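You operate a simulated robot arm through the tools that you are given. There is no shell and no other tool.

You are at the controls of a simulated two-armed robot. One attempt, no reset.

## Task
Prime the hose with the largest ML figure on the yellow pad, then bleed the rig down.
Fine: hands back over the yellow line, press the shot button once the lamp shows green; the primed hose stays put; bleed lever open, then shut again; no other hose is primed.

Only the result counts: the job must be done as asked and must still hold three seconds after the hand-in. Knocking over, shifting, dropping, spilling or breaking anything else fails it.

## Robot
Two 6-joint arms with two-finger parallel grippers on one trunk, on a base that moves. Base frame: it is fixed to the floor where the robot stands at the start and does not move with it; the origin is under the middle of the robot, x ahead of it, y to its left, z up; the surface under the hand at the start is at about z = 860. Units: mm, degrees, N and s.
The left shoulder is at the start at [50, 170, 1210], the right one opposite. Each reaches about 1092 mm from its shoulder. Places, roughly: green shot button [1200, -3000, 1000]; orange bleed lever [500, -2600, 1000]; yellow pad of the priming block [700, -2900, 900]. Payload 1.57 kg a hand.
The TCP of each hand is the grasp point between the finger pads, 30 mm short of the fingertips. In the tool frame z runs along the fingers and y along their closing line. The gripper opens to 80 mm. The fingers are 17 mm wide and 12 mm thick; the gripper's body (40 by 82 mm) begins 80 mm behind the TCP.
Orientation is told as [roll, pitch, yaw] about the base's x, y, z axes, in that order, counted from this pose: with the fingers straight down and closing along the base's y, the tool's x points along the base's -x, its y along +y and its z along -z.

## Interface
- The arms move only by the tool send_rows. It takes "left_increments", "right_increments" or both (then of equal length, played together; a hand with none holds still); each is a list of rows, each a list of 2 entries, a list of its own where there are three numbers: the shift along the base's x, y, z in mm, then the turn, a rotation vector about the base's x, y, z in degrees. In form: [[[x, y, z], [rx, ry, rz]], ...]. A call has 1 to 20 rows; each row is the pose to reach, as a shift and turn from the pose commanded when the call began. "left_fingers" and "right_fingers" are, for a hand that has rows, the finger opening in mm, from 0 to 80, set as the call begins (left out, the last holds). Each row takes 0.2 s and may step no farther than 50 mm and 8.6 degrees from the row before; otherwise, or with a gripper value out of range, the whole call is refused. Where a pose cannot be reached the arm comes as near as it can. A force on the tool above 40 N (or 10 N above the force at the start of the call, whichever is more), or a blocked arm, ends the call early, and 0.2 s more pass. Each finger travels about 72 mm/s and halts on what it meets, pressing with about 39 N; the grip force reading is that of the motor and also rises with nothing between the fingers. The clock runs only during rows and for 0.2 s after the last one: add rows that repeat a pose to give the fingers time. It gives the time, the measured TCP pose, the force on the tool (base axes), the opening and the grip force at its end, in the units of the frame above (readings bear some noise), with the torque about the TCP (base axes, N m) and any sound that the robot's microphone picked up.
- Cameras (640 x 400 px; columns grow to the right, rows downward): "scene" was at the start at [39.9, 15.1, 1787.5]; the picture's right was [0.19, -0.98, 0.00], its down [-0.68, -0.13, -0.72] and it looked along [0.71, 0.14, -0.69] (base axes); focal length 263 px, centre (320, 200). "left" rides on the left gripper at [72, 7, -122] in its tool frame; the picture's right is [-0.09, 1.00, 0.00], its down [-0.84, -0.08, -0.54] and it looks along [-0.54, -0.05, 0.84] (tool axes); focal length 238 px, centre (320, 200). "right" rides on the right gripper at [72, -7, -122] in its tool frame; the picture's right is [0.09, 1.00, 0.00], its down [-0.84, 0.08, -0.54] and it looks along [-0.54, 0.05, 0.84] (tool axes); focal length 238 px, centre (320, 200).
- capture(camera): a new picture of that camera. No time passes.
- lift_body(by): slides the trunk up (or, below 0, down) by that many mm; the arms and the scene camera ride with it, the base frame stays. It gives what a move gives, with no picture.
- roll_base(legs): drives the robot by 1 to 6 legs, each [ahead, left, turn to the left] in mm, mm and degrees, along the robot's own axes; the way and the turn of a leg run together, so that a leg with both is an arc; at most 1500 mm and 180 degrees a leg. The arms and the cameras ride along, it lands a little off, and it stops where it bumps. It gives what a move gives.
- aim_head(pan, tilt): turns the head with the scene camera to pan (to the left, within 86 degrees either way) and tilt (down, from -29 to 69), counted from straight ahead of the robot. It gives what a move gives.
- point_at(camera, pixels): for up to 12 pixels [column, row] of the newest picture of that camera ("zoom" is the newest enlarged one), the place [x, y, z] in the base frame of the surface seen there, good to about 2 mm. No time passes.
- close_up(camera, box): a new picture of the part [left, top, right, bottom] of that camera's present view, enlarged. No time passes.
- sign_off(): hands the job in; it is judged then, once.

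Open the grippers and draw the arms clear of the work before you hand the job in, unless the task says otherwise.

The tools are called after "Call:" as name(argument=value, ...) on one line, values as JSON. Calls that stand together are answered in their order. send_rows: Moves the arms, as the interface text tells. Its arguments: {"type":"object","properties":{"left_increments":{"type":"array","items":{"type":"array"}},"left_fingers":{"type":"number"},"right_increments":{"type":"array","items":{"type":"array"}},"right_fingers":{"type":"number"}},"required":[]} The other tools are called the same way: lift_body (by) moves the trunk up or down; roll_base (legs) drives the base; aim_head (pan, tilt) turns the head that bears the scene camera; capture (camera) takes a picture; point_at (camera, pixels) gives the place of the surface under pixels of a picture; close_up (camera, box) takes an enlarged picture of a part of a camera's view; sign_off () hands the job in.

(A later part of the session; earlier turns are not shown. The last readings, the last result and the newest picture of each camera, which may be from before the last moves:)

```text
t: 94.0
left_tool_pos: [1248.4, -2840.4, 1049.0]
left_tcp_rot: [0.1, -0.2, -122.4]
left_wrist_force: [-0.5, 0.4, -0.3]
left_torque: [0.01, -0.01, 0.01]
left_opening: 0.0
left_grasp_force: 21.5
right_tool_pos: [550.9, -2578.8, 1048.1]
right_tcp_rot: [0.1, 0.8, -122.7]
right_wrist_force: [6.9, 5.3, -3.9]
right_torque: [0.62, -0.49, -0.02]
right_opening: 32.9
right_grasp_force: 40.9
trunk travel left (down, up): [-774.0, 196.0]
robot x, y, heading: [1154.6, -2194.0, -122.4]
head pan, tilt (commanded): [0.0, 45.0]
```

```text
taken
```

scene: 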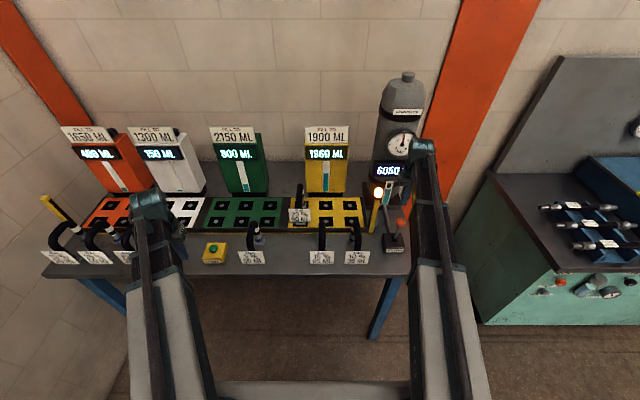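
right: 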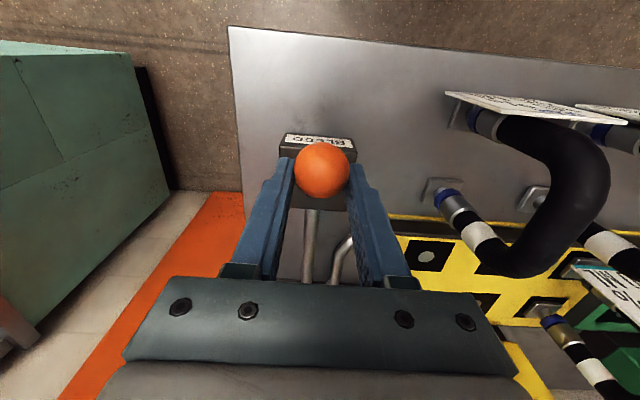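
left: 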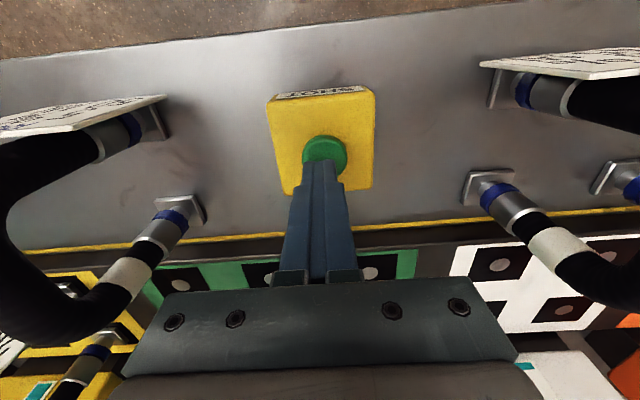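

About 26° left. I continue: 12 mm away with 5 up, 12 with 4 up, 12 with 2 up.

Call:
send_rows(right_increments=[[[-3.2, -5.1, 0], [0, 0, 0]], [[-6.4, -10.1, 0], [0, 0, 0]]])

Call:
lift_body(by=5)

Call:
send_rows(right_increments=[[[-3.2, -5.1, 0], [0, 0, 0]], [[-6.4, -10.1, 0], [0, 0, 0]]])

Call:
lift_body(by=4)

Call:
send_rows(right_increments=[[[-3.2, -5.1, 0], [0, 0, 0]], [[-6.4, -10.1, 0], [0, 0, 0]]])

Call:
lift_body(by=2)

Call:
capture(camera="right")

```text
t: 94.6
left_tool_pos: [1246.0, -2842.8, 1048.2]
left_tcp_rot: [0.1, 0.0, -122.5]
left_wrist_force: [-0.1, 0.0, 0.5]
left_torque: [0.01, 0.02, 0.01]
left_opening: 0.0
left_grasp_force: 21.7
right_tool_pos: [542.5, -2590.3, 1048.7]
right_tcp_rot: [0.0, 0.6, -122.6]
right_wrist_force: [-0.3, 0.6, 0.2]
right_torque: [0.01, 0.0, 0.01]
right_opening: 15.0
right_grasp_force: 0.0
trunk travel left (down, up): [-774.0, 196.0]
robot x, y, heading: [1154.2, -2196.0, -122.5]
head pan, tilt (commanded): [0.0, 45.0]
```

```text
t: 95.2
left_tool_pos: [1246.4, -2841.2, 1053.4]
left_tcp_rot: [0.1, -0.2, -122.5]
left_wrist_force: [-0.3, 0.2, 0.3]
left_torque: [-0.01, -0.01, 0.01]
left_opening: 0.2
left_grasp_force: 21.1
right_tool_pos: [543.2, -2588.4, 1055.0]
right_tcp_rot: [0.1, 0.8, -122.6]
right_wrist_force: [0.6, -0.4, -0.6]
right_torque: [0.0, 0.0, 0.0]
right_opening: 15.1
right_grasp_force: 0.0
trunk travel left (down, up): [-779.0, 191.0]
robot x, y, heading: [1159.1, -2196.6, -122.7]
head pan, tilt (commanded): [0.0, 45.0]
```

```text
t: 95.8
left_tool_pos: [1247.8, -2840.3, 1054.0]
left_tcp_rot: [0.1, -0.1, -122.4]
left_wrist_force: [-0.5, -0.1, 0.2]
left_torque: [0.01, 0.0, 0.0]
left_opening: 0.0
left_grasp_force: 21.2
right_tool_pos: [536.6, -2598.8, 1054.5]
right_tcp_rot: [0.0, 0.6, -122.6]
right_wrist_force: [-0.3, 0.0, -0.3]
right_torque: [0.0, -0.03, 0.04]
right_opening: 15.0
right_grasp_force: 0.0
trunk travel left (down, up): [-779.0, 191.0]
robot x, y, heading: [1157.7, -2194.9, -122.6]
head pan, tilt (commanded): [0.0, 45.0]
```

```text
t: 96.3
left_tool_pos: [1246.4, -2840.8, 1058.4]
left_tcp_rot: [0.1, -0.2, -122.5]
left_wrist_force: [0.0, 0.9, -0.2]
left_torque: [0.02, 0.0, -0.01]
left_opening: 0.0
left_grasp_force: 20.9
right_tool_pos: [537.2, -2597.9, 1058.8]
right_tcp_rot: [0.1, 0.6, -122.6]
right_wrist_force: [0.0, 0.0, -0.6]
right_torque: [-0.03, 0.0, 0.01]
right_opening: 14.9
right_grasp_force: 0.0
trunk travel left (down, up): [-783.0, 187.0]
robot x, y, heading: [1161.5, -2194.4, -122.6]
head pan, tilt (commanded): [0.0, 45.0]
```

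```text
t: 96.9
left_tool_pos: [1247.4, -2839.4, 1058.3]
left_tcp_rot: [0.1, 0.0, -122.5]
left_wrist_force: [-0.3, 1.0, -0.8]
left_torque: [0.0, -0.01, -0.02]
left_opening: 0.0
left_grasp_force: 21.6
right_tool_pos: [531.7, -2607.9, 1058.3]
right_tcp_rot: [0.0, 0.8, -122.6]
right_wrist_force: [-0.3, -0.5, -0.4]
right_torque: [0.02, 0.01, -0.01]
right_opening: 14.7
right_grasp_force: 0.1
trunk travel left (down, up): [-783.0, 187.0]
robot x, y, heading: [1158.7, -2196.8, -122.5]
head pan, tilt (commanded): [0.0, 45.0]
```

```text
t: 97.4
left_tool_pos: [1247.6, -2840.3, 1059.8]
left_tcp_rot: [0.1, -0.1, -122.6]
left_wrist_force: [-0.3, -0.1, 1.0]
left_torque: [-0.01, -0.02, 0.0]
left_opening: 0.0
left_grasp_force: 21.4
right_tool_pos: [531.3, -2608.1, 1060.2]
right_tcp_rot: [0.0, 0.6, -122.6]
right_wrist_force: [-0.5, -0.4, 0.6]
right_torque: [0.0, 0.04, 0.01]
right_opening: 14.9
right_grasp_force: 0.2
trunk travel left (down, up): [-785.0, 185.0]
robot x, y, heading: [1153.6, -2195.4, -122.4]
head pan, tilt (commanded): [0.0, 45.0]
```

```text
taken
```

right: 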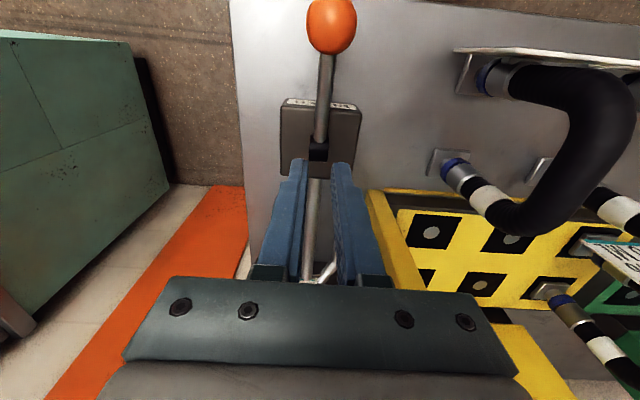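

The ball slipped out of the fingers at about 26° (opening 15 mm). I measure where the lever is now.

Call:
point_at(camera="right", pixels=[[331, 25], [331, 10], [331, 45], [312, 25], [350, 25], [325, 80], [322, 120]])

Call:
close_up(camera="scene", box=[340, 110, 460, 270])

```text
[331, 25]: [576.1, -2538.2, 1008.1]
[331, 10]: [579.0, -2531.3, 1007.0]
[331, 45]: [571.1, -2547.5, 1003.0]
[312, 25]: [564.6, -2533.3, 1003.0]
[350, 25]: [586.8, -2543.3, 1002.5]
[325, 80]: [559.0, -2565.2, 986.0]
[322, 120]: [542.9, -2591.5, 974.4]
```

```text
2.50 times, centred on (400, 190) of scene
```

zoom: 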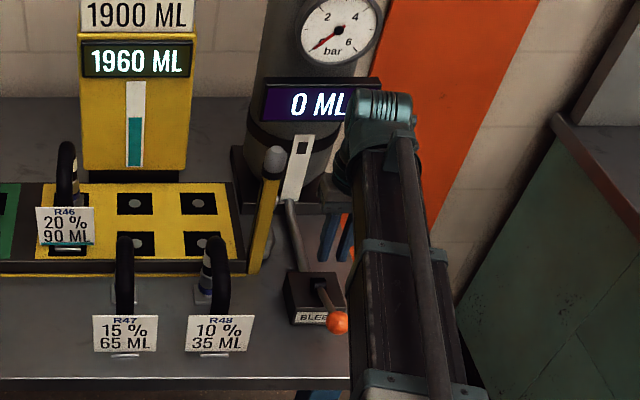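

The lever has a two-way spring and snapped back to fully open (ball again near z 992). I'll use a better method: tilt the closed fingers ~30° (tips away from me) so a push wedges the ball upward. First I retreat over the ball to the near side and test whether the wrist can tilt.

Call:
lift_body(by=25)

Call:
send_rows(right_increments=[[[24, 38, 0], [0, 0, 0]], [[48, 76, 0], [0, 0, 0]], [[72, 114, 0], [0, 0, 0]], [[91, 144, 0], [0, 0, 0]], [[91, 144, 0], [0, 0, 0]]], right_fingers=0)

Call:
send_rows(right_increments=[[[0, 0, 0], [-3.4, 2.1, 0]], [[0, 0, 0], [-6.8, 4.3, 0]], [[0, 0, 0], [-6.8, 4.3, 0]]])

```text
t: 98.1
left_tool_pos: [1247.2, -2841.4, 1086.2]
left_tcp_rot: [0.2, -0.1, -122.5]
left_wrist_force: [-0.5, -0.7, -0.2]
left_torque: [-0.01, -0.01, -0.01]
left_opening: 0.0
left_grasp_force: 21.6
right_tool_pos: [531.1, -2608.4, 1085.1]
right_tcp_rot: [0.0, 0.7, -122.7]
right_wrist_force: [-0.5, -0.7, 0.2]
right_torque: [-0.01, 0.0, 0.01]
right_opening: 15.2
right_grasp_force: 0.0
trunk travel left (down, up): [-810.0, 160.0]
robot x, y, heading: [1158.2, -2193.8, -122.5]
head pan, tilt (commanded): [0.0, 45.0]
```

```text
t: 99.3
left_tool_pos: [1246.7, -2840.5, 1085.1]
left_tcp_rot: [0.2, 0.0, -122.6]
left_wrist_force: [0.3, -0.2, -0.4]
left_torque: [-0.01, 0.02, -0.01]
left_opening: 0.2
left_grasp_force: 21.5
right_tool_pos: [619.3, -2464.6, 1085.8]
right_tcp_rot: [0.0, 0.6, -122.6]
right_wrist_force: [0.3, 0.3, -0.9]
right_torque: [-0.01, 0.02, 0.0]
right_opening: 0.0
right_grasp_force: 21.5
trunk travel left (down, up): [-810.0, 160.0]
robot x, y, heading: [1158.5, -2195.4, -122.6]
head pan, tilt (commanded): [0.0, 45.0]
```

```text
t: 100.1
left_tool_pos: [1247.2, -2841.3, 1085.3]
left_tcp_rot: [0.1, -0.2, -122.5]
left_wrist_force: [0.1, -0.7, -0.2]
left_torque: [0.0, 0.0, -0.01]
left_opening: 0.0
left_grasp_force: 21.2
right_tool_pos: [620.4, -2464.9, 1086.9]
right_tcp_rot: [0.0, -7.4, -122.6]
right_wrist_force: [0.0, -0.7, -1.5]
right_torque: [-0.02, 0.0, 0.01]
right_opening: 0.1
right_grasp_force: 21.5
trunk travel left (down, up): [-810.0, 160.0]
robot x, y, heading: [1154.7, -2194.8, -122.5]
head pan, tilt (commanded): [0.0, 45.0]
```

The wrist can tilt. I continue the tilt to about 30° and check the look.

Call:
send_rows(right_increments=[[[0, 0, 0], [-6.2, 3.9, 0]], [[0, 0, 0], [-12.4, 7.8, 0]], [[0, 0, 0], [-18.6, 11.7, 0]], [[0, 0, 0], [-18.6, 11.7, 0]]])

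Call:
capture(camera="right")

Call:
close_up(camera="scene", box=[340, 150, 480, 290])

```text
t: 101.1
left_tool_pos: [1248.5, -2840.6, 1084.7]
left_tcp_rot: [0.1, -0.2, -122.5]
left_wrist_force: [-0.9, 0.0, -0.3]
left_torque: [0.05, 0.0, -0.02]
left_opening: 0.1
left_grasp_force: 21.7
right_tool_pos: [602.1, -2480.7, 1112.9]
right_tcp_rot: [0.2, -29.2, -122.6]
right_wrist_force: [0.6, 0.3, -0.2]
right_torque: [0.03, 0.02, 0.0]
right_opening: 0.1
right_grasp_force: 21.0
right hand out of reach, approached as far as the arm can: row 1, 2, 3, 4
trunk travel left (down, up): [-810.0, 160.0]
robot x, y, heading: [1156.4, -2196.3, -122.8]
head pan, tilt (commanded): [0.0, 45.0]
```

```text
taken
```

right: 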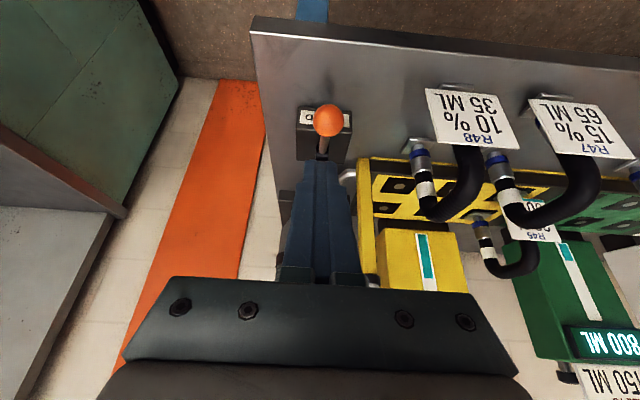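

```text
2.86 times, centred on (410, 220) of scene
```

zoom: 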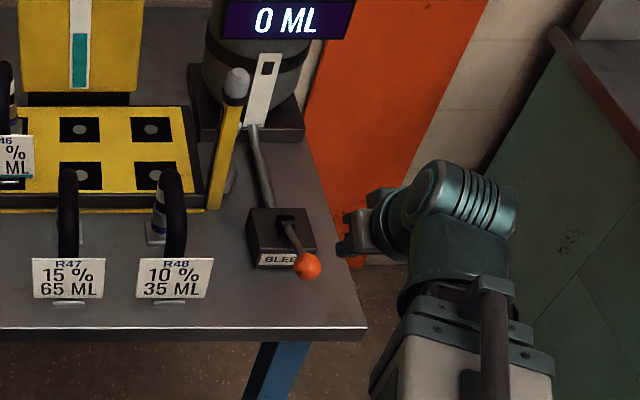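

The tilt gives pitch -29°, TCP now at u≈68, v≈-45, z 1113. I shift +8 in u and lower the trunk 125 so the tilted fingers come in front of and under the ball.

Call:
send_rows(right_increments=[[[6.8, -4.3, 0], [0, 0, 0]], [[6.8, -4.3, 0], [0, 0, 0]]])

Call:
lift_body(by=-100)

Call:
capture(camera="right")

Call:
close_up(camera="scene", box=[340, 150, 480, 290])

```text
t: 101.7
left_tool_pos: [1247.6, -2840.4, 1084.6]
left_tcp_rot: [0.0, -0.2, -122.5]
left_wrist_force: [0.2, -0.4, 0.2]
left_torque: [-0.03, 0.05, -0.02]
left_opening: 0.0
left_grasp_force: 21.7
right_tool_pos: [605.3, -2485.6, 1113.2]
right_tcp_rot: [0.1, -29.2, -122.6]
right_wrist_force: [0.5, 0.7, -0.5]
right_torque: [0.0, 0.0, 0.02]
right_opening: 0.3
right_grasp_force: 20.8
right hand out of reach, approached as far as the arm can: row 1, 2
trunk travel left (down, up): [-810.0, 160.0]
robot x, y, heading: [1154.9, -2194.2, -122.2]
head pan, tilt (commanded): [0.0, 45.0]
```

```text
t: 103.1
left_tool_pos: [1247.5, -2841.1, 985.0]
left_tcp_rot: [0.2, -0.2, -122.5]
left_wrist_force: [-0.2, -0.2, 0.5]
left_torque: [-0.02, -0.02, 0.0]
left_opening: 0.0
left_grasp_force: 21.3
right_tool_pos: [605.9, -2485.6, 1013.3]
right_tcp_rot: [0.3, -29.2, -122.6]
right_wrist_force: [-0.1, 0.0, 0.3]
right_torque: [0.01, 0.03, -0.02]
right_opening: 0.0
right_grasp_force: 20.4
trunk travel left (down, up): [-710.0, 260.0]
robot x, y, heading: [1157.5, -2194.7, -122.6]
head pan, tilt (commanded): [0.0, 45.0]
```

```text
taken
```

right: 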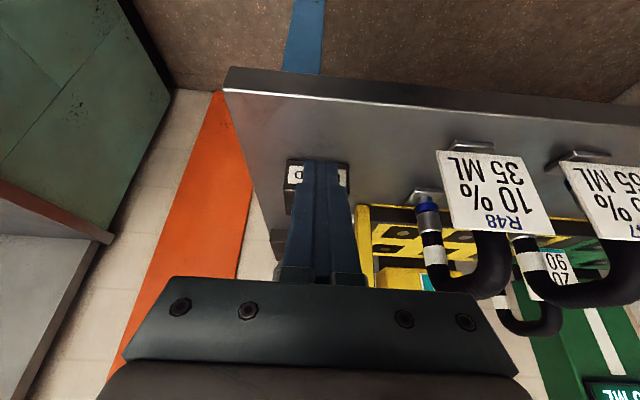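

```text
2.86 times, centred on (410, 220) of scene
```

zoom: 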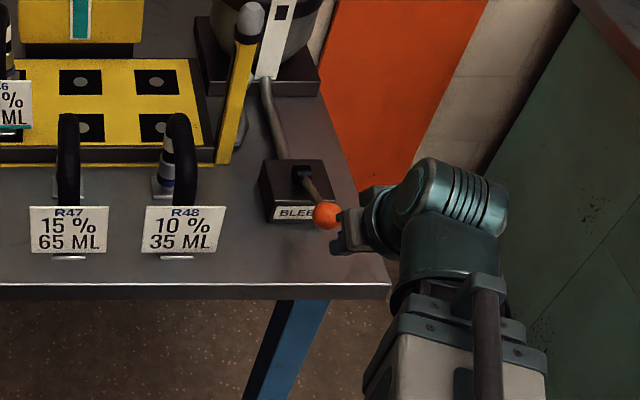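

Fingers are in line with the ball, about 30 mm in front of it. I lower 28 more to TCP z≈985.

Call:
lift_body(by=-28)

Call:
close_up(camera="scene", box=[350, 170, 450, 270])

Call:
send_rows(right_increments=[[[-3.2, -5.1, 0], [0, 0, 0]], [[-6.4, -10.1, 0], [0, 0, 0]], [[-6.4, -10.1, 0], [0, 0, 0]]])

```text
t: 103.8
left_tool_pos: [1248.4, -2840.6, 956.5]
left_tcp_rot: [0.1, -0.2, -122.5]
left_wrist_force: [-0.6, 0.0, -0.2]
left_torque: [-0.02, 0.03, -0.01]
left_opening: 0.0
left_grasp_force: 21.0
right_tool_pos: [606.4, -2486.2, 985.0]
right_tcp_rot: [0.2, -29.2, -122.6]
right_wrist_force: [-0.1, -0.2, 0.3]
right_torque: [-0.01, -0.03, 0.0]
right_opening: 0.0
right_grasp_force: 21.5
trunk travel left (down, up): [-682.0, 288.0]
robot x, y, heading: [1156.6, -2195.3, -122.5]
head pan, tilt (commanded): [0.0, 45.0]
```

```text
4.00 times, centred on (400, 220) of scene
```

zoom: 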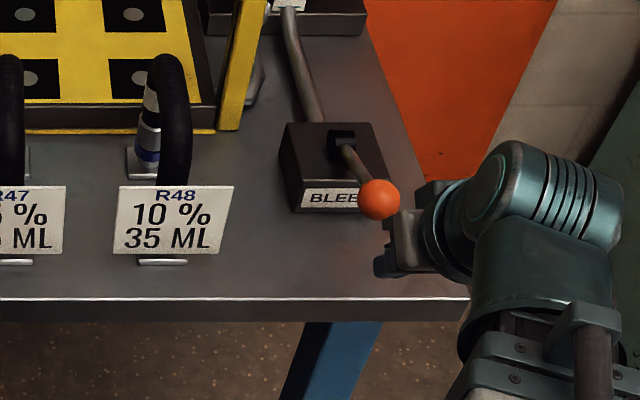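

```text
t: 104.6
left_tool_pos: [1248.4, -2841.5, 956.1]
left_tcp_rot: [0.1, -0.2, -122.5]
left_wrist_force: [-0.4, -0.2, -0.3]
left_torque: [0.01, 0.01, -0.01]
left_opening: 0.0
left_grasp_force: 21.3
right_tool_pos: [598.9, -2495.2, 985.1]
right_tcp_rot: [0.2, -29.2, -122.6]
right_wrist_force: [0.3, -0.9, -0.7]
right_torque: [-0.01, 0.03, -0.01]
right_opening: 0.3
right_grasp_force: 21.3
trunk travel left (down, up): [-682.0, 288.0]
robot x, y, heading: [1156.7, -2198.6, -122.5]
head pan, tilt (commanded): [0.0, 45.0]
```

No contact yet (v≈-31). I advance 20 mm more in small rows until contact.

Call:
send_rows(right_increments=[[[-2.7, -4.2, 0], [0, 0, 0]], [[-5.3, -8.5, 0], [0, 0, 0]], [[-8, -12.7, 0], [0, 0, 0]], [[-10.7, -16.9, 0], [0, 0, 0]], [[-10.7, -16.9, 0], [0, 0, 0]]])

Call:
capture(camera="right")

Call:
close_up(camera="scene", box=[350, 170, 450, 270])

```text
t: 105.8
left_tool_pos: [1246.7, -2840.7, 956.6]
left_tcp_rot: [0.1, -0.1, -122.5]
left_wrist_force: [0.1, -0.1, -0.2]
left_torque: [0.02, -0.02, -0.03]
left_opening: 0.2
left_grasp_force: 21.4
right_tool_pos: [588.3, -2511.7, 984.8]
right_tcp_rot: [0.2, -29.2, -122.6]
right_wrist_force: [-0.5, 0.7, 0.2]
right_torque: [0.01, 0.04, -0.01]
right_opening: 0.0
right_grasp_force: 21.3
trunk travel left (down, up): [-682.0, 288.0]
robot x, y, heading: [1155.7, -2193.7, -122.3]
head pan, tilt (commanded): [0.0, 45.0]
```

```text
taken
```

right: 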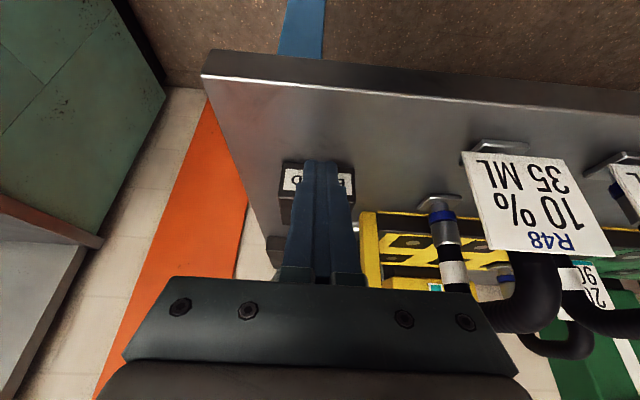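

```text
4.00 times, centred on (400, 220) of scene
```

zoom: 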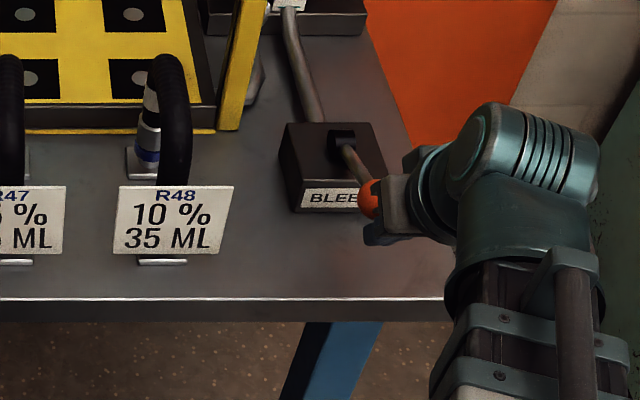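

Nearly touching. I now push 12 mm away from me slowly.

Call:
send_rows(right_increments=[[[-1.6, -2.5, 0], [0, 0, 0]], [[-3.2, -5.1, 0], [0, 0, 0]], [[-4.8, -7.6, 0], [0, 0, 0]], [[-6.4, -10.1, 0], [0, 0, 0]], [[-6.4, -10.1, 0], [0, 0, 0]]])

Call:
close_up(camera="scene", box=[350, 170, 450, 270])

```text
t: 107.0
left_tool_pos: [1248.2, -2839.1, 958.5]
left_tcp_rot: [0.1, -0.2, -122.5]
left_wrist_force: [-0.1, 0.2, 0.0]
left_torque: [-0.03, 0.01, 0.02]
left_opening: 0.1
left_grasp_force: 21.1
right_tool_pos: [584.1, -2521.2, 985.6]
right_tcp_rot: [0.2, -29.2, -122.7]
right_wrist_force: [5.8, 10.3, 2.9]
right_torque: [-0.11, 0.06, 0.06]
right_opening: 0.2
right_grasp_force: 21.8
trunk travel left (down, up): [-682.0, 288.0]
robot x, y, heading: [1156.7, -2193.1, -122.7]
head pan, tilt (commanded): [0.0, 45.0]
```

```text
4.00 times, centred on (400, 220) of scene
```

zoom: 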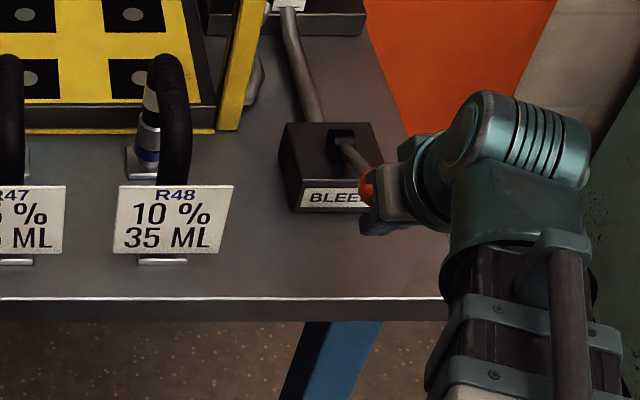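

Contact at about 12 N. Now I lift the trunk 8 so the tilted fingers carry the ball up.

Call:
lift_body(by=8)

Call:
close_up(camera="scene", box=[350, 170, 450, 270])

```text
t: 107.6
left_tool_pos: [1247.7, -2841.0, 965.4]
left_tcp_rot: [0.1, 0.0, -122.4]
left_wrist_force: [0.1, -0.5, 0.0]
left_torque: [-0.02, 0.01, 0.0]
left_opening: 0.1
left_grasp_force: 21.6
right_tool_pos: [583.1, -2523.4, 993.0]
right_tcp_rot: [0.1, -29.2, -122.6]
right_wrist_force: [0.0, 0.8, -0.3]
right_torque: [-0.04, -0.02, -0.04]
right_opening: 0.0
right_grasp_force: 21.1
trunk travel left (down, up): [-690.0, 280.0]
robot x, y, heading: [1158.1, -2194.6, -122.6]
head pan, tilt (commanded): [0.0, 45.0]
```

```text
4.00 times, centred on (400, 220) of scene
```

zoom: 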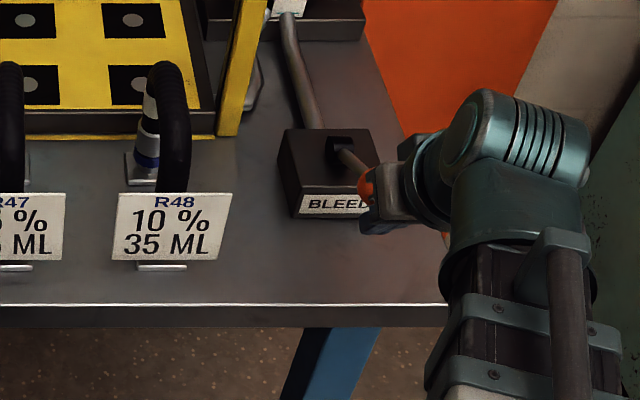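

Force relaxed. I alternate: push 6 mm, lift 6, push 6, lift 6.

Call:
send_rows(right_increments=[[[-1.6, -2.5, 0], [0, 0, 0]], [[-3.2, -5.1, 0], [0, 0, 0]]])

Call:
lift_body(by=6)

Call:
send_rows(right_increments=[[[-1.6, -2.5, 0], [0, 0, 0]], [[-3.2, -5.1, 0], [0, 0, 0]]])

Call:
lift_body(by=6)

Call:
close_up(camera="scene", box=[350, 170, 450, 270])

Call:
capture(camera="right")

```text
t: 108.2
left_tool_pos: [1247.1, -2840.8, 963.6]
left_tcp_rot: [0.1, -0.1, -122.5]
left_wrist_force: [0.0, 0.2, -0.8]
left_torque: [0.02, 0.02, 0.01]
left_opening: 0.3
left_grasp_force: 21.3
right_tool_pos: [579.6, -2529.2, 992.5]
right_tcp_rot: [0.2, -29.2, -122.6]
right_wrist_force: [2.1, 1.3, -0.1]
right_torque: [-0.03, 0.01, -0.01]
right_opening: 0.1
right_grasp_force: 21.4
trunk travel left (down, up): [-690.0, 280.0]
robot x, y, heading: [1159.3, -2189.9, -122.6]
head pan, tilt (commanded): [0.0, 45.0]
```

```text
t: 108.7
left_tool_pos: [1246.7, -2841.8, 971.5]
left_tcp_rot: [0.1, -0.1, -122.5]
left_wrist_force: [0.6, -0.7, -0.1]
left_torque: [0.02, -0.01, -0.01]
left_opening: 0.3
left_grasp_force: 21.4
right_tool_pos: [580.4, -2528.4, 999.4]
right_tcp_rot: [0.2, -29.2, -122.5]
right_wrist_force: [-0.8, 0.2, 0.1]
right_torque: [-0.04, 0.04, 0.02]
right_opening: 0.1
right_grasp_force: 21.1
trunk travel left (down, up): [-696.0, 274.0]
robot x, y, heading: [1159.2, -2196.5, -122.6]
head pan, tilt (commanded): [0.0, 45.0]
```

```text
t: 109.3
left_tool_pos: [1249.1, -2840.7, 971.4]
left_tcp_rot: [0.2, -0.2, -122.5]
left_wrist_force: [-0.2, 0.9, -0.2]
left_torque: [-0.01, 0.01, 0.0]
left_opening: 0.0
left_grasp_force: 21.2
right_tool_pos: [575.4, -2532.8, 999.2]
right_tcp_rot: [0.2, -29.2, -122.6]
right_wrist_force: [0.3, 1.1, 0.5]
right_torque: [0.01, 0.01, 0.0]
right_opening: 0.2
right_grasp_force: 20.9
trunk travel left (down, up): [-696.0, 274.0]
robot x, y, heading: [1158.0, -2193.4, -122.3]
head pan, tilt (commanded): [0.0, 45.0]
```

```text
t: 109.9
left_tool_pos: [1247.4, -2841.0, 977.1]
left_tcp_rot: [0.1, -0.2, -122.5]
left_wrist_force: [0.7, -0.4, 0.3]
left_torque: [0.01, -0.01, -0.01]
left_opening: 0.0
left_grasp_force: 20.7
right_tool_pos: [576.2, -2532.5, 1005.2]
right_tcp_rot: [0.2, -29.2, -122.6]
right_wrist_force: [0.7, 1.0, 0.2]
right_torque: [-0.05, 0.01, -0.01]
right_opening: 0.0
right_grasp_force: 21.3
trunk travel left (down, up): [-702.0, 268.0]
robot x, y, heading: [1163.7, -2195.4, -122.4]
head pan, tilt (commanded): [0.0, 45.0]
```

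```text
4.00 times, centred on (400, 220) of scene
```

zoom: 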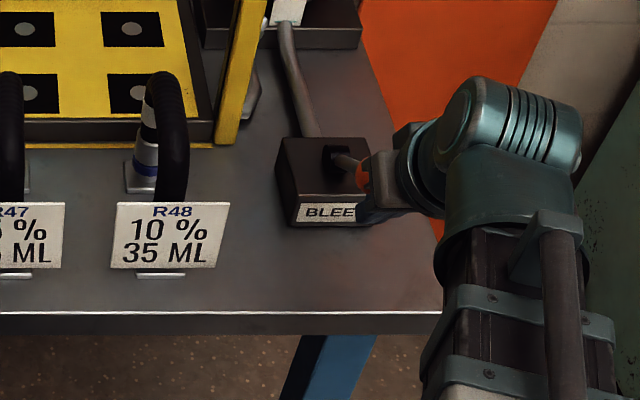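

```text
taken
```

right: 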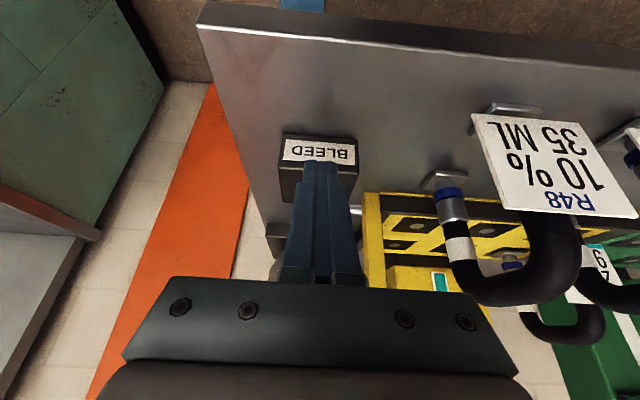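

The lever follows at low force (about 50° now). I continue alternating 7 mm pushes and 6 mm lifts.

Call:
send_rows(right_increments=[[[-1.9, -3.0, 0], [0, 0, 0]], [[-3.7, -5.9, 0], [0, 0, 0]]])

Call:
lift_body(by=6)

Call:
send_rows(right_increments=[[[-1.9, -3.0, 0], [0, 0, 0]], [[-3.7, -5.9, 0], [0, 0, 0]]])

Call:
lift_body(by=6)

Call:
send_rows(right_increments=[[[-1.9, -3.0, 0], [0, 0, 0]], [[-3.7, -5.9, 0], [0, 0, 0]]])

Call:
lift_body(by=6)

Call:
close_up(camera="scene", box=[340, 150, 460, 270])

Call:
capture(camera="right")

```text
t: 110.5
left_tool_pos: [1247.3, -2840.5, 976.2]
left_tcp_rot: [0.1, -0.2, -122.5]
left_wrist_force: [-0.2, 0.5, 0.3]
left_torque: [0.0, -0.03, -0.04]
left_opening: 0.0
left_grasp_force: 21.5
right_tool_pos: [572.6, -2537.4, 1005.8]
right_tcp_rot: [0.2, -29.2, -122.6]
right_wrist_force: [1.5, 0.9, 0.0]
right_torque: [0.01, 0.0, 0.02]
right_opening: 0.2
right_grasp_force: 22.0
trunk travel left (down, up): [-702.0, 268.0]
robot x, y, heading: [1157.8, -2194.0, -122.7]
head pan, tilt (commanded): [0.0, 45.0]
```

```text
t: 111.0
left_tool_pos: [1247.5, -2841.7, 983.4]
left_tcp_rot: [0.0, -0.1, -122.4]
left_wrist_force: [0.0, -0.4, -0.3]
left_torque: [0.04, -0.01, 0.03]
left_opening: 0.1
left_grasp_force: 21.2
right_tool_pos: [573.8, -2538.0, 1010.5]
right_tcp_rot: [0.2, -29.2, -122.5]
right_wrist_force: [-0.2, -0.2, -0.7]
right_torque: [0.01, 0.0, 0.03]
right_opening: 0.0
right_grasp_force: 20.9
trunk travel left (down, up): [-708.0, 262.0]
robot x, y, heading: [1157.9, -2194.3, -122.7]
head pan, tilt (commanded): [0.0, 45.0]
```

```text
t: 111.6
left_tool_pos: [1247.4, -2841.9, 983.2]
left_tcp_rot: [0.1, -0.2, -122.5]
left_wrist_force: [-0.4, -0.7, -0.9]
left_torque: [0.02, 0.0, 0.02]
left_opening: 0.0
left_grasp_force: 21.3
right_tool_pos: [569.8, -2543.6, 1010.8]
right_tcp_rot: [0.1, -29.2, -122.6]
right_wrist_force: [1.0, 1.1, 0.5]
right_torque: [-0.01, -0.02, 0.0]
right_opening: 0.0
right_grasp_force: 21.4
trunk travel left (down, up): [-708.0, 262.0]
robot x, y, heading: [1155.9, -2196.0, -122.6]
head pan, tilt (commanded): [0.0, 45.0]
```

```text
t: 112.2
left_tool_pos: [1247.7, -2840.8, 989.1]
left_tcp_rot: [0.1, -0.1, -122.6]
left_wrist_force: [0.4, 0.1, 0.8]
left_torque: [0.0, 0.01, -0.03]
left_opening: 0.0
left_grasp_force: 21.5
right_tool_pos: [569.5, -2544.5, 1015.8]
right_tcp_rot: [0.2, -29.2, -122.6]
right_wrist_force: [0.8, 0.5, -1.1]
right_torque: [-0.02, 0.03, -0.02]
right_opening: 0.1
right_grasp_force: 21.6
trunk travel left (down, up): [-714.0, 256.0]
robot x, y, heading: [1157.9, -2197.1, -122.2]
head pan, tilt (commanded): [0.0, 45.0]
```

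```text
t: 112.8
left_tool_pos: [1246.6, -2840.3, 988.3]
left_tcp_rot: [0.0, -0.2, -122.5]
left_wrist_force: [-0.6, 0.5, 0.7]
left_torque: [-0.02, 0.0, 0.01]
left_opening: 0.1
left_grasp_force: 20.9
right_tool_pos: [566.4, -2548.3, 1016.7]
right_tcp_rot: [0.2, -29.2, -122.6]
right_wrist_force: [0.5, 1.1, 0.3]
right_torque: [0.02, -0.02, -0.03]
right_opening: 0.0
right_grasp_force: 21.0
trunk travel left (down, up): [-714.0, 256.0]
robot x, y, heading: [1159.9, -2195.8, -122.6]
head pan, tilt (commanded): [0.0, 45.0]
```

```text
t: 113.3
left_tool_pos: [1247.9, -2841.6, 995.4]
left_tcp_rot: [0.1, -0.1, -122.5]
left_wrist_force: [-0.4, 0.3, -0.9]
left_torque: [0.03, 0.03, -0.03]
left_opening: 0.0
left_grasp_force: 20.9
right_tool_pos: [566.9, -2549.5, 1023.3]
right_tcp_rot: [0.3, -29.2, -122.6]
right_wrist_force: [0.6, 0.0, -1.0]
right_torque: [-0.03, -0.02, 0.02]
right_opening: 0.0
right_grasp_force: 21.2
trunk travel left (down, up): [-720.0, 250.0]
robot x, y, heading: [1157.8, -2197.4, -122.8]
head pan, tilt (commanded): [0.0, 45.0]
```

```text
3.33 times, centred on (400, 210) of scene
```

zoom: 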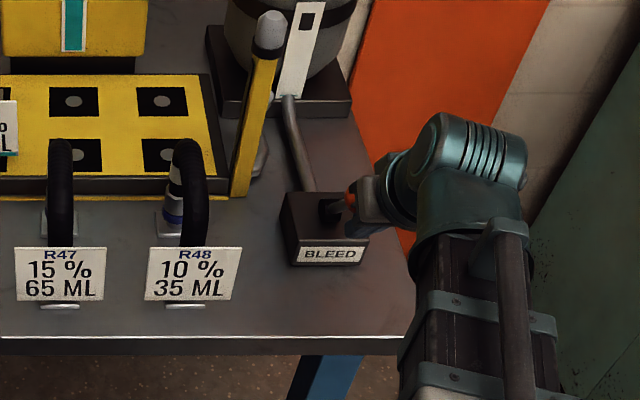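

```text
taken
```

right: 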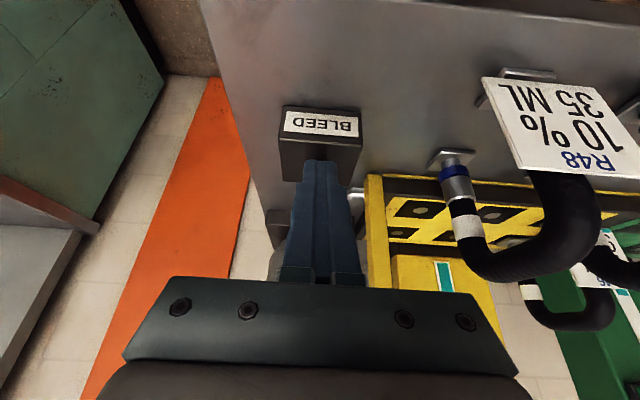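

About 36° now with very low force. I keep going with more steps.

Call:
send_rows(right_increments=[[[-1.9, -3.0, 0], [0, 0, 0]], [[-3.7, -5.9, 0], [0, 0, 0]]])

Call:
lift_body(by=6)

Call:
send_rows(right_increments=[[[-1.9, -3.0, 0], [0, 0, 0]], [[-3.7, -5.9, 0], [0, 0, 0]]])

Call:
lift_body(by=6)

Call:
send_rows(right_increments=[[[-2.7, -4.2, 0], [0, 0, 0]], [[-5.3, -8.5, 0], [0, 0, 0]]])

Call:
lift_body(by=5)

Call:
close_up(camera="scene", box=[340, 150, 460, 270])

Call:
capture(camera="right")

```text
t: 113.9
left_tool_pos: [1245.9, -2840.6, 995.9]
left_tcp_rot: [0.0, -0.2, -122.5]
left_wrist_force: [0.1, -0.1, 0.9]
left_torque: [0.02, 0.0, -0.01]
left_opening: 0.0
left_grasp_force: 21.2
right_tool_pos: [563.1, -2553.8, 1022.7]
right_tcp_rot: [0.2, -29.3, -122.6]
right_wrist_force: [0.6, 0.9, -0.1]
right_torque: [0.01, 0.01, -0.01]
right_opening: 0.0
right_grasp_force: 20.9
trunk travel left (down, up): [-720.0, 250.0]
robot x, y, heading: [1156.5, -2196.7, -122.3]
head pan, tilt (commanded): [0.0, 45.0]
```

```text
t: 114.5
left_tool_pos: [1247.0, -2840.0, 1001.3]
left_tcp_rot: [0.2, -0.1, -122.5]
left_wrist_force: [0.3, 0.7, 0.6]
left_torque: [0.02, 0.01, 0.0]
left_opening: 0.0
left_grasp_force: 21.2
right_tool_pos: [563.2, -2554.4, 1028.3]
right_tcp_rot: [0.2, -29.1, -122.6]
right_wrist_force: [0.5, 0.6, 0.2]
right_torque: [0.03, -0.01, 0.01]
right_opening: 0.1
right_grasp_force: 21.2
trunk travel left (down, up): [-726.0, 244.0]
robot x, y, heading: [1158.3, -2196.9, -122.5]
head pan, tilt (commanded): [0.0, 45.0]
```

```text
t: 115.1
left_tool_pos: [1248.3, -2840.0, 1001.0]
left_tcp_rot: [0.1, -0.2, -122.6]
left_wrist_force: [0.0, 0.4, 0.4]
left_torque: [0.01, 0.02, 0.01]
left_opening: 0.0
left_grasp_force: 21.2
right_tool_pos: [559.2, -2561.1, 1029.3]
right_tcp_rot: [0.2, -29.2, -122.6]
right_wrist_force: [0.7, 0.4, -0.3]
right_torque: [0.04, 0.02, 0.0]
right_opening: 0.0
right_grasp_force: 20.9
trunk travel left (down, up): [-726.0, 244.0]
robot x, y, heading: [1154.3, -2194.7, -122.4]
head pan, tilt (commanded): [0.0, 45.0]
```

```text
t: 115.6
left_tool_pos: [1247.2, -2842.1, 1008.0]
left_tcp_rot: [0.2, -0.2, -122.5]
left_wrist_force: [0.1, -0.3, 0.1]
left_torque: [-0.01, -0.02, 0.0]
left_opening: 0.0
left_grasp_force: 21.7
right_tool_pos: [560.2, -2561.2, 1036.1]
right_tcp_rot: [0.3, -29.2, -122.6]
right_wrist_force: [-0.2, 0.9, -0.5]
right_torque: [0.01, -0.01, 0.01]
right_opening: 0.0
right_grasp_force: 21.2
trunk travel left (down, up): [-732.0, 238.0]
robot x, y, heading: [1157.2, -2192.6, -122.4]
head pan, tilt (commanded): [0.0, 45.0]
```

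```text
t: 116.2
left_tool_pos: [1247.0, -2840.4, 1008.3]
left_tcp_rot: [0.1, -0.2, -122.5]
left_wrist_force: [0.0, 0.0, 0.0]
left_torque: [0.02, -0.02, -0.04]
left_opening: 0.3
left_grasp_force: 21.4
right_tool_pos: [554.2, -2569.2, 1035.2]
right_tcp_rot: [0.2, -29.1, -122.6]
right_wrist_force: [0.4, 0.3, -0.8]
right_torque: [-0.02, -0.02, 0.03]
right_opening: 0.0
right_grasp_force: 21.1
trunk travel left (down, up): [-732.0, 238.0]
robot x, y, heading: [1157.0, -2197.3, -122.4]
head pan, tilt (commanded): [0.0, 45.0]
```

```text
t: 116.8
left_tool_pos: [1247.7, -2841.0, 1013.3]
left_tcp_rot: [0.1, -0.1, -122.5]
left_wrist_force: [0.2, -0.9, 0.2]
left_torque: [-0.02, 0.03, -0.01]
left_opening: 0.0
left_grasp_force: 21.6
right_tool_pos: [554.6, -2570.1, 1039.8]
right_tcp_rot: [0.2, -29.3, -122.6]
right_wrist_force: [0.3, 0.4, 0.3]
right_torque: [0.01, -0.01, 0.0]
right_opening: 0.0
right_grasp_force: 21.2
trunk travel left (down, up): [-737.0, 233.0]
robot x, y, heading: [1160.4, -2197.5, -122.7]
head pan, tilt (commanded): [0.0, 45.0]
```

```text
3.33 times, centred on (400, 210) of scene
```

zoom: 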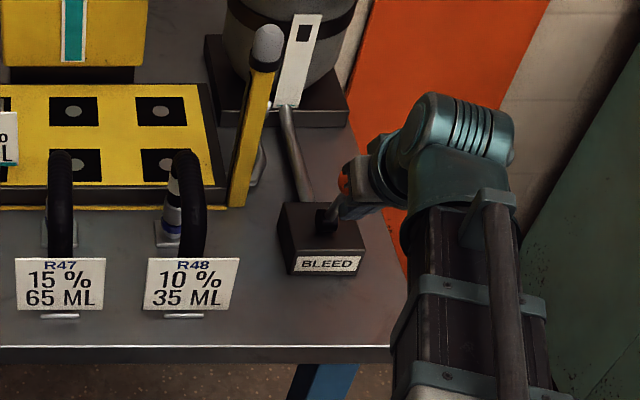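

```text
taken
```

right: 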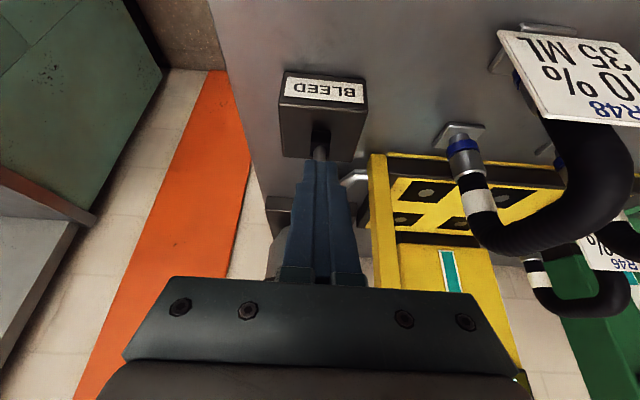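

The rod now looks nearly upright (ball at zoom (345,180) above slot (325,228)). I back the hand off 45 mm and check whether the lever stays shut.

Call:
send_rows(right_increments=[[[6, 9.5, 0], [0, 0, 0]], [[12, 19, 0], [0, 0, 0]], [[18, 28.5, 0], [0, 0, 0]], [[24, 38, 0], [0, 0, 0]], [[24, 38, 0], [0, 0, 0]]])

Call:
capture(camera="right")

Call:
close_up(camera="scene", box=[340, 120, 460, 270])

```text
t: 118.0
left_tool_pos: [1246.9, -2841.1, 1011.8]
left_tcp_rot: [0.1, -0.1, -122.4]
left_wrist_force: [0.1, 0.0, 0.7]
left_torque: [0.01, 0.0, -0.01]
left_opening: 0.1
left_grasp_force: 21.2
right_tool_pos: [578.3, -2532.0, 1039.9]
right_tcp_rot: [0.2, -29.2, -122.5]
right_wrist_force: [-0.3, -1.1, 0.1]
right_torque: [0.0, 0.0, 0.02]
right_opening: 0.0
right_grasp_force: 21.4
trunk travel left (down, up): [-737.0, 233.0]
robot x, y, heading: [1155.2, -2195.3, -122.6]
head pan, tilt (commanded): [0.0, 45.0]
```

```text
taken
```

right: 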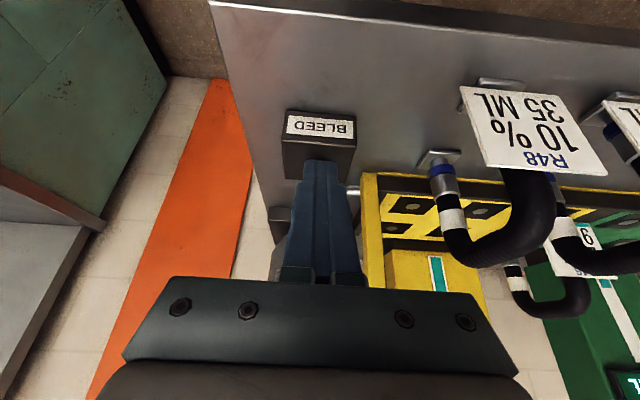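

```text
2.67 times, centred on (400, 195) of scene
```

zoom: 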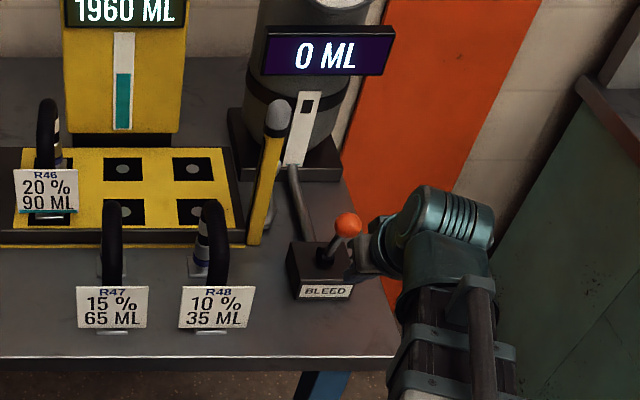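

The lever now stands upright by itself. I measure its ball and rod to confirm it is back at the original shut position.

Call:
close_up(camera="scene", box=[370, 190, 410, 235])

```text
8.89 times, centred on (390, 212) of scene
```

zoom: 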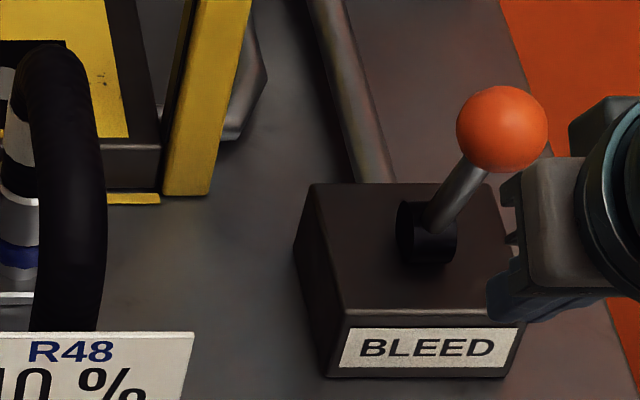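

I measure the ball at (502,128) and the rod here.

Call:
point_at(camera="zoom", pixels=[[502, 128], [502, 95], [502, 165], [462, 130], [542, 130], [470, 180], [455, 200], [440, 225]])

```text
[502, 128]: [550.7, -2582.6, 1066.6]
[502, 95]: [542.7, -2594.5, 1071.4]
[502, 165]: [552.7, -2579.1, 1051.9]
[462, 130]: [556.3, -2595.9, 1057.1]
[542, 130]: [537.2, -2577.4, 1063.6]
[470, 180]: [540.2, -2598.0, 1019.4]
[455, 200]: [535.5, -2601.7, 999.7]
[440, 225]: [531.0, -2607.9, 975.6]
```

The ball is at v≈77, about 20° from upright, and stays where it was left (friction). I need to push it the rest of the way: lift 20, then push forward in stages with force checks.

Call:
lift_body(by=20)

Call:
send_rows(right_increments=[[[-5.3, -8.5, 0], [0, 0, 0]], [[-10.7, -16.9, 0], [0, 0, 0]], [[-16, -25.4, 0], [0, 0, 0]], [[-21.4, -33.8, 0], [0, 0, 0]], [[-26.7, -42.3, 0], [0, 0, 0]], [[-29.4, -46.5, 0], [0, 0, 0]], [[-29.4, -46.5, 0], [0, 0, 0]]])

Call:
close_up(camera="scene", box=[350, 160, 440, 250])

Call:
capture(camera="right")

```text
t: 118.6
left_tool_pos: [1247.7, -2840.4, 1031.9]
left_tcp_rot: [0.1, -0.1, -122.5]
left_wrist_force: [-0.1, -0.1, -0.2]
left_torque: [0.01, 0.0, -0.02]
left_opening: 0.1
left_grasp_force: 21.5
right_tool_pos: [578.4, -2532.5, 1060.1]
right_tcp_rot: [0.2, -29.2, -122.5]
right_wrist_force: [-1.0, -0.2, 0.1]
right_torque: [0.01, -0.01, 0.0]
right_opening: 0.0
right_grasp_force: 21.8
trunk travel left (down, up): [-757.0, 213.0]
robot x, y, heading: [1156.8, -2191.0, -122.5]
head pan, tilt (commanded): [0.0, 45.0]
```

```text
t: 120.2
left_tool_pos: [1247.4, -2841.1, 1031.5]
left_tcp_rot: [0.1, -0.3, -122.5]
left_wrist_force: [0.6, -0.4, 0.3]
left_torque: [0.01, 0.01, -0.02]
left_opening: 0.0
left_grasp_force: 21.1
right_tool_pos: [548.1, -2579.3, 1059.7]
right_tcp_rot: [0.2, -29.2, -122.6]
right_wrist_force: [-0.1, 0.2, -0.4]
right_torque: [0.0, -0.03, -0.01]
right_opening: 0.0
right_grasp_force: 21.6
trunk travel left (down, up): [-757.0, 213.0]
robot x, y, heading: [1157.6, -2198.3, -122.7]
head pan, tilt (commanded): [0.0, 45.0]
```

```text
4.44 times, centred on (395, 205) of scene
```

zoom: 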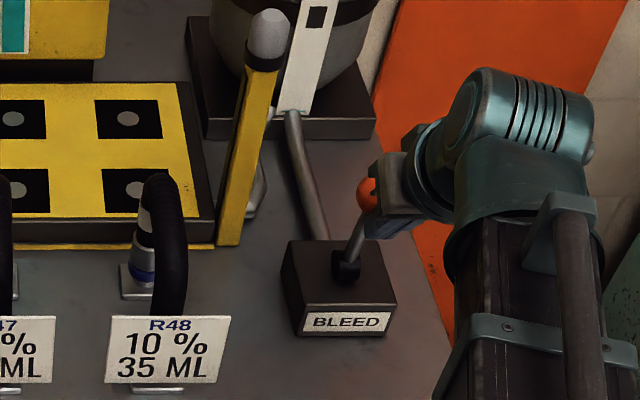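

```text
taken
```

right: 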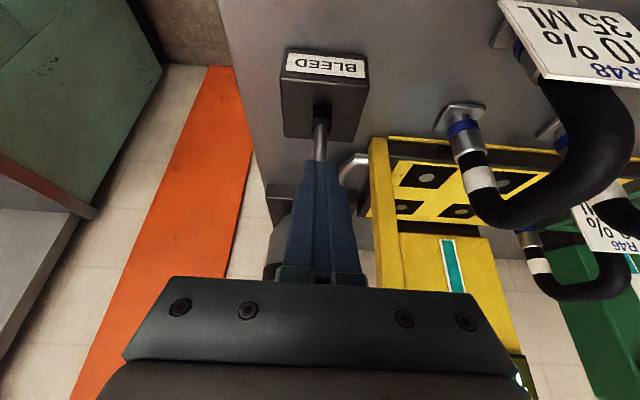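

About 9° remain; force still ~0. I push 16 mm more in 4 mm rows.

Call:
send_rows(right_increments=[[[-2.1, -3.4, 0], [0, 0, 0]], [[-4.3, -6.8, 0], [0, 0, 0]], [[-6.4, -10.1, 0], [0, 0, 0]], [[-8, -12.7, 0], [0, 0, 0]], [[-8, -12.7, 0], [0, 0, 0]]])

Call:
close_up(camera="scene", box=[350, 160, 440, 250])

```text
t: 121.4
left_tool_pos: [1247.6, -2840.7, 1031.8]
left_tcp_rot: [0.2, -0.1, -122.5]
left_wrist_force: [-0.2, 0.6, 0.0]
left_torque: [-0.02, -0.02, 0.02]
left_opening: 0.0
left_grasp_force: 21.3
right_tool_pos: [541.0, -2590.9, 1059.2]
right_tcp_rot: [0.2, -29.2, -122.6]
right_wrist_force: [-0.6, 0.4, 0.3]
right_torque: [-0.01, -0.01, 0.0]
right_opening: 0.0
right_grasp_force: 21.4
trunk travel left (down, up): [-757.0, 213.0]
robot x, y, heading: [1158.0, -2194.7, -122.5]
head pan, tilt (commanded): [0.0, 45.0]
```

```text
4.44 times, centred on (395, 205) of scene
```

zoom: 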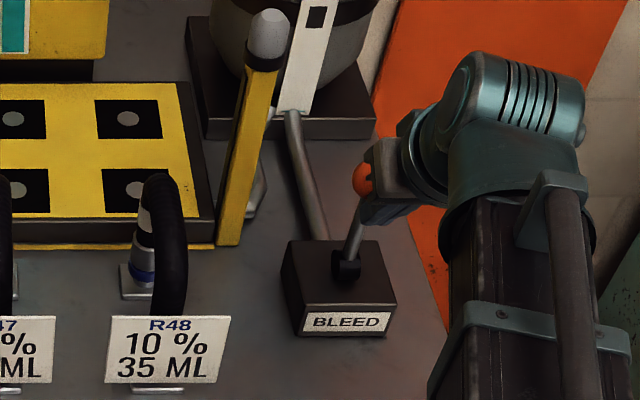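

About 2° left and no stop felt yet. I push on in 2 mm steps, up to 8 mm, watching for the stop.

Call:
send_rows(right_increments=[[[-1.1, -1.7, 0], [0, 0, 0]], [[-2.1, -3.4, 0], [0, 0, 0]], [[-2.1, -3.4, 0], [0, 0, 0]]])

Call:
send_rows(right_increments=[[[-1.1, -1.7, 0], [0, 0, 0]], [[-1.1, -1.7, 0], [0, 0, 0]]])

Call:
close_up(camera="scene", box=[350, 160, 440, 250])

```text
t: 122.2
left_tool_pos: [1247.5, -2839.7, 1031.8]
left_tcp_rot: [0.1, -0.2, -122.5]
left_wrist_force: [0.3, 0.2, 0.9]
left_torque: [-0.03, 0.0, 0.0]
left_opening: 0.4
left_grasp_force: 22.0
right_tool_pos: [540.4, -2592.6, 1059.2]
right_tcp_rot: [0.1, -29.1, -122.6]
right_wrist_force: [7.7, 10.9, -6.5]
right_torque: [0.24, -0.09, -0.01]
right_opening: 0.1
right_grasp_force: 20.9
trunk travel left (down, up): [-757.0, 213.0]
robot x, y, heading: [1156.5, -2195.3, -122.5]
head pan, tilt (commanded): [0.0, 45.0]
```

```text
t: 122.8
left_tool_pos: [1247.7, -2840.1, 1033.4]
left_tcp_rot: [0.1, -0.2, -122.5]
left_wrist_force: [-0.6, -0.2, -0.4]
left_torque: [0.0, 0.01, -0.02]
left_opening: 0.0
left_grasp_force: 21.4
right_tool_pos: [539.6, -2593.5, 1060.1]
right_tcp_rot: [0.3, -28.9, -122.6]
right_wrist_force: [16.3, 23.8, -12.1]
right_torque: [0.62, 0.06, -0.19]
right_opening: 0.0
right_grasp_force: 21.4
trunk travel left (down, up): [-757.0, 213.0]
robot x, y, heading: [1159.6, -2196.4, -122.6]
head pan, tilt (commanded): [0.0, 45.0]
```

```text
4.44 times, centred on (395, 205) of scene
```

zoom: 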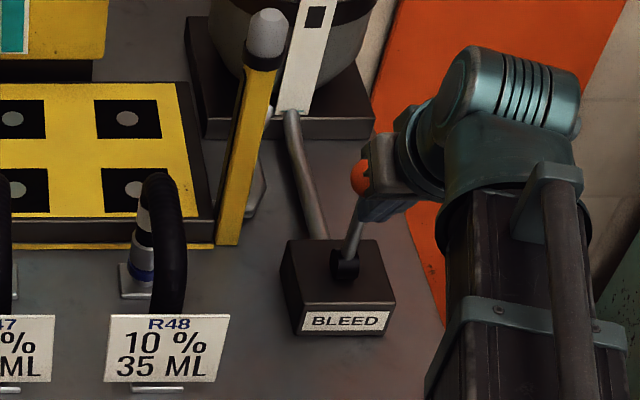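

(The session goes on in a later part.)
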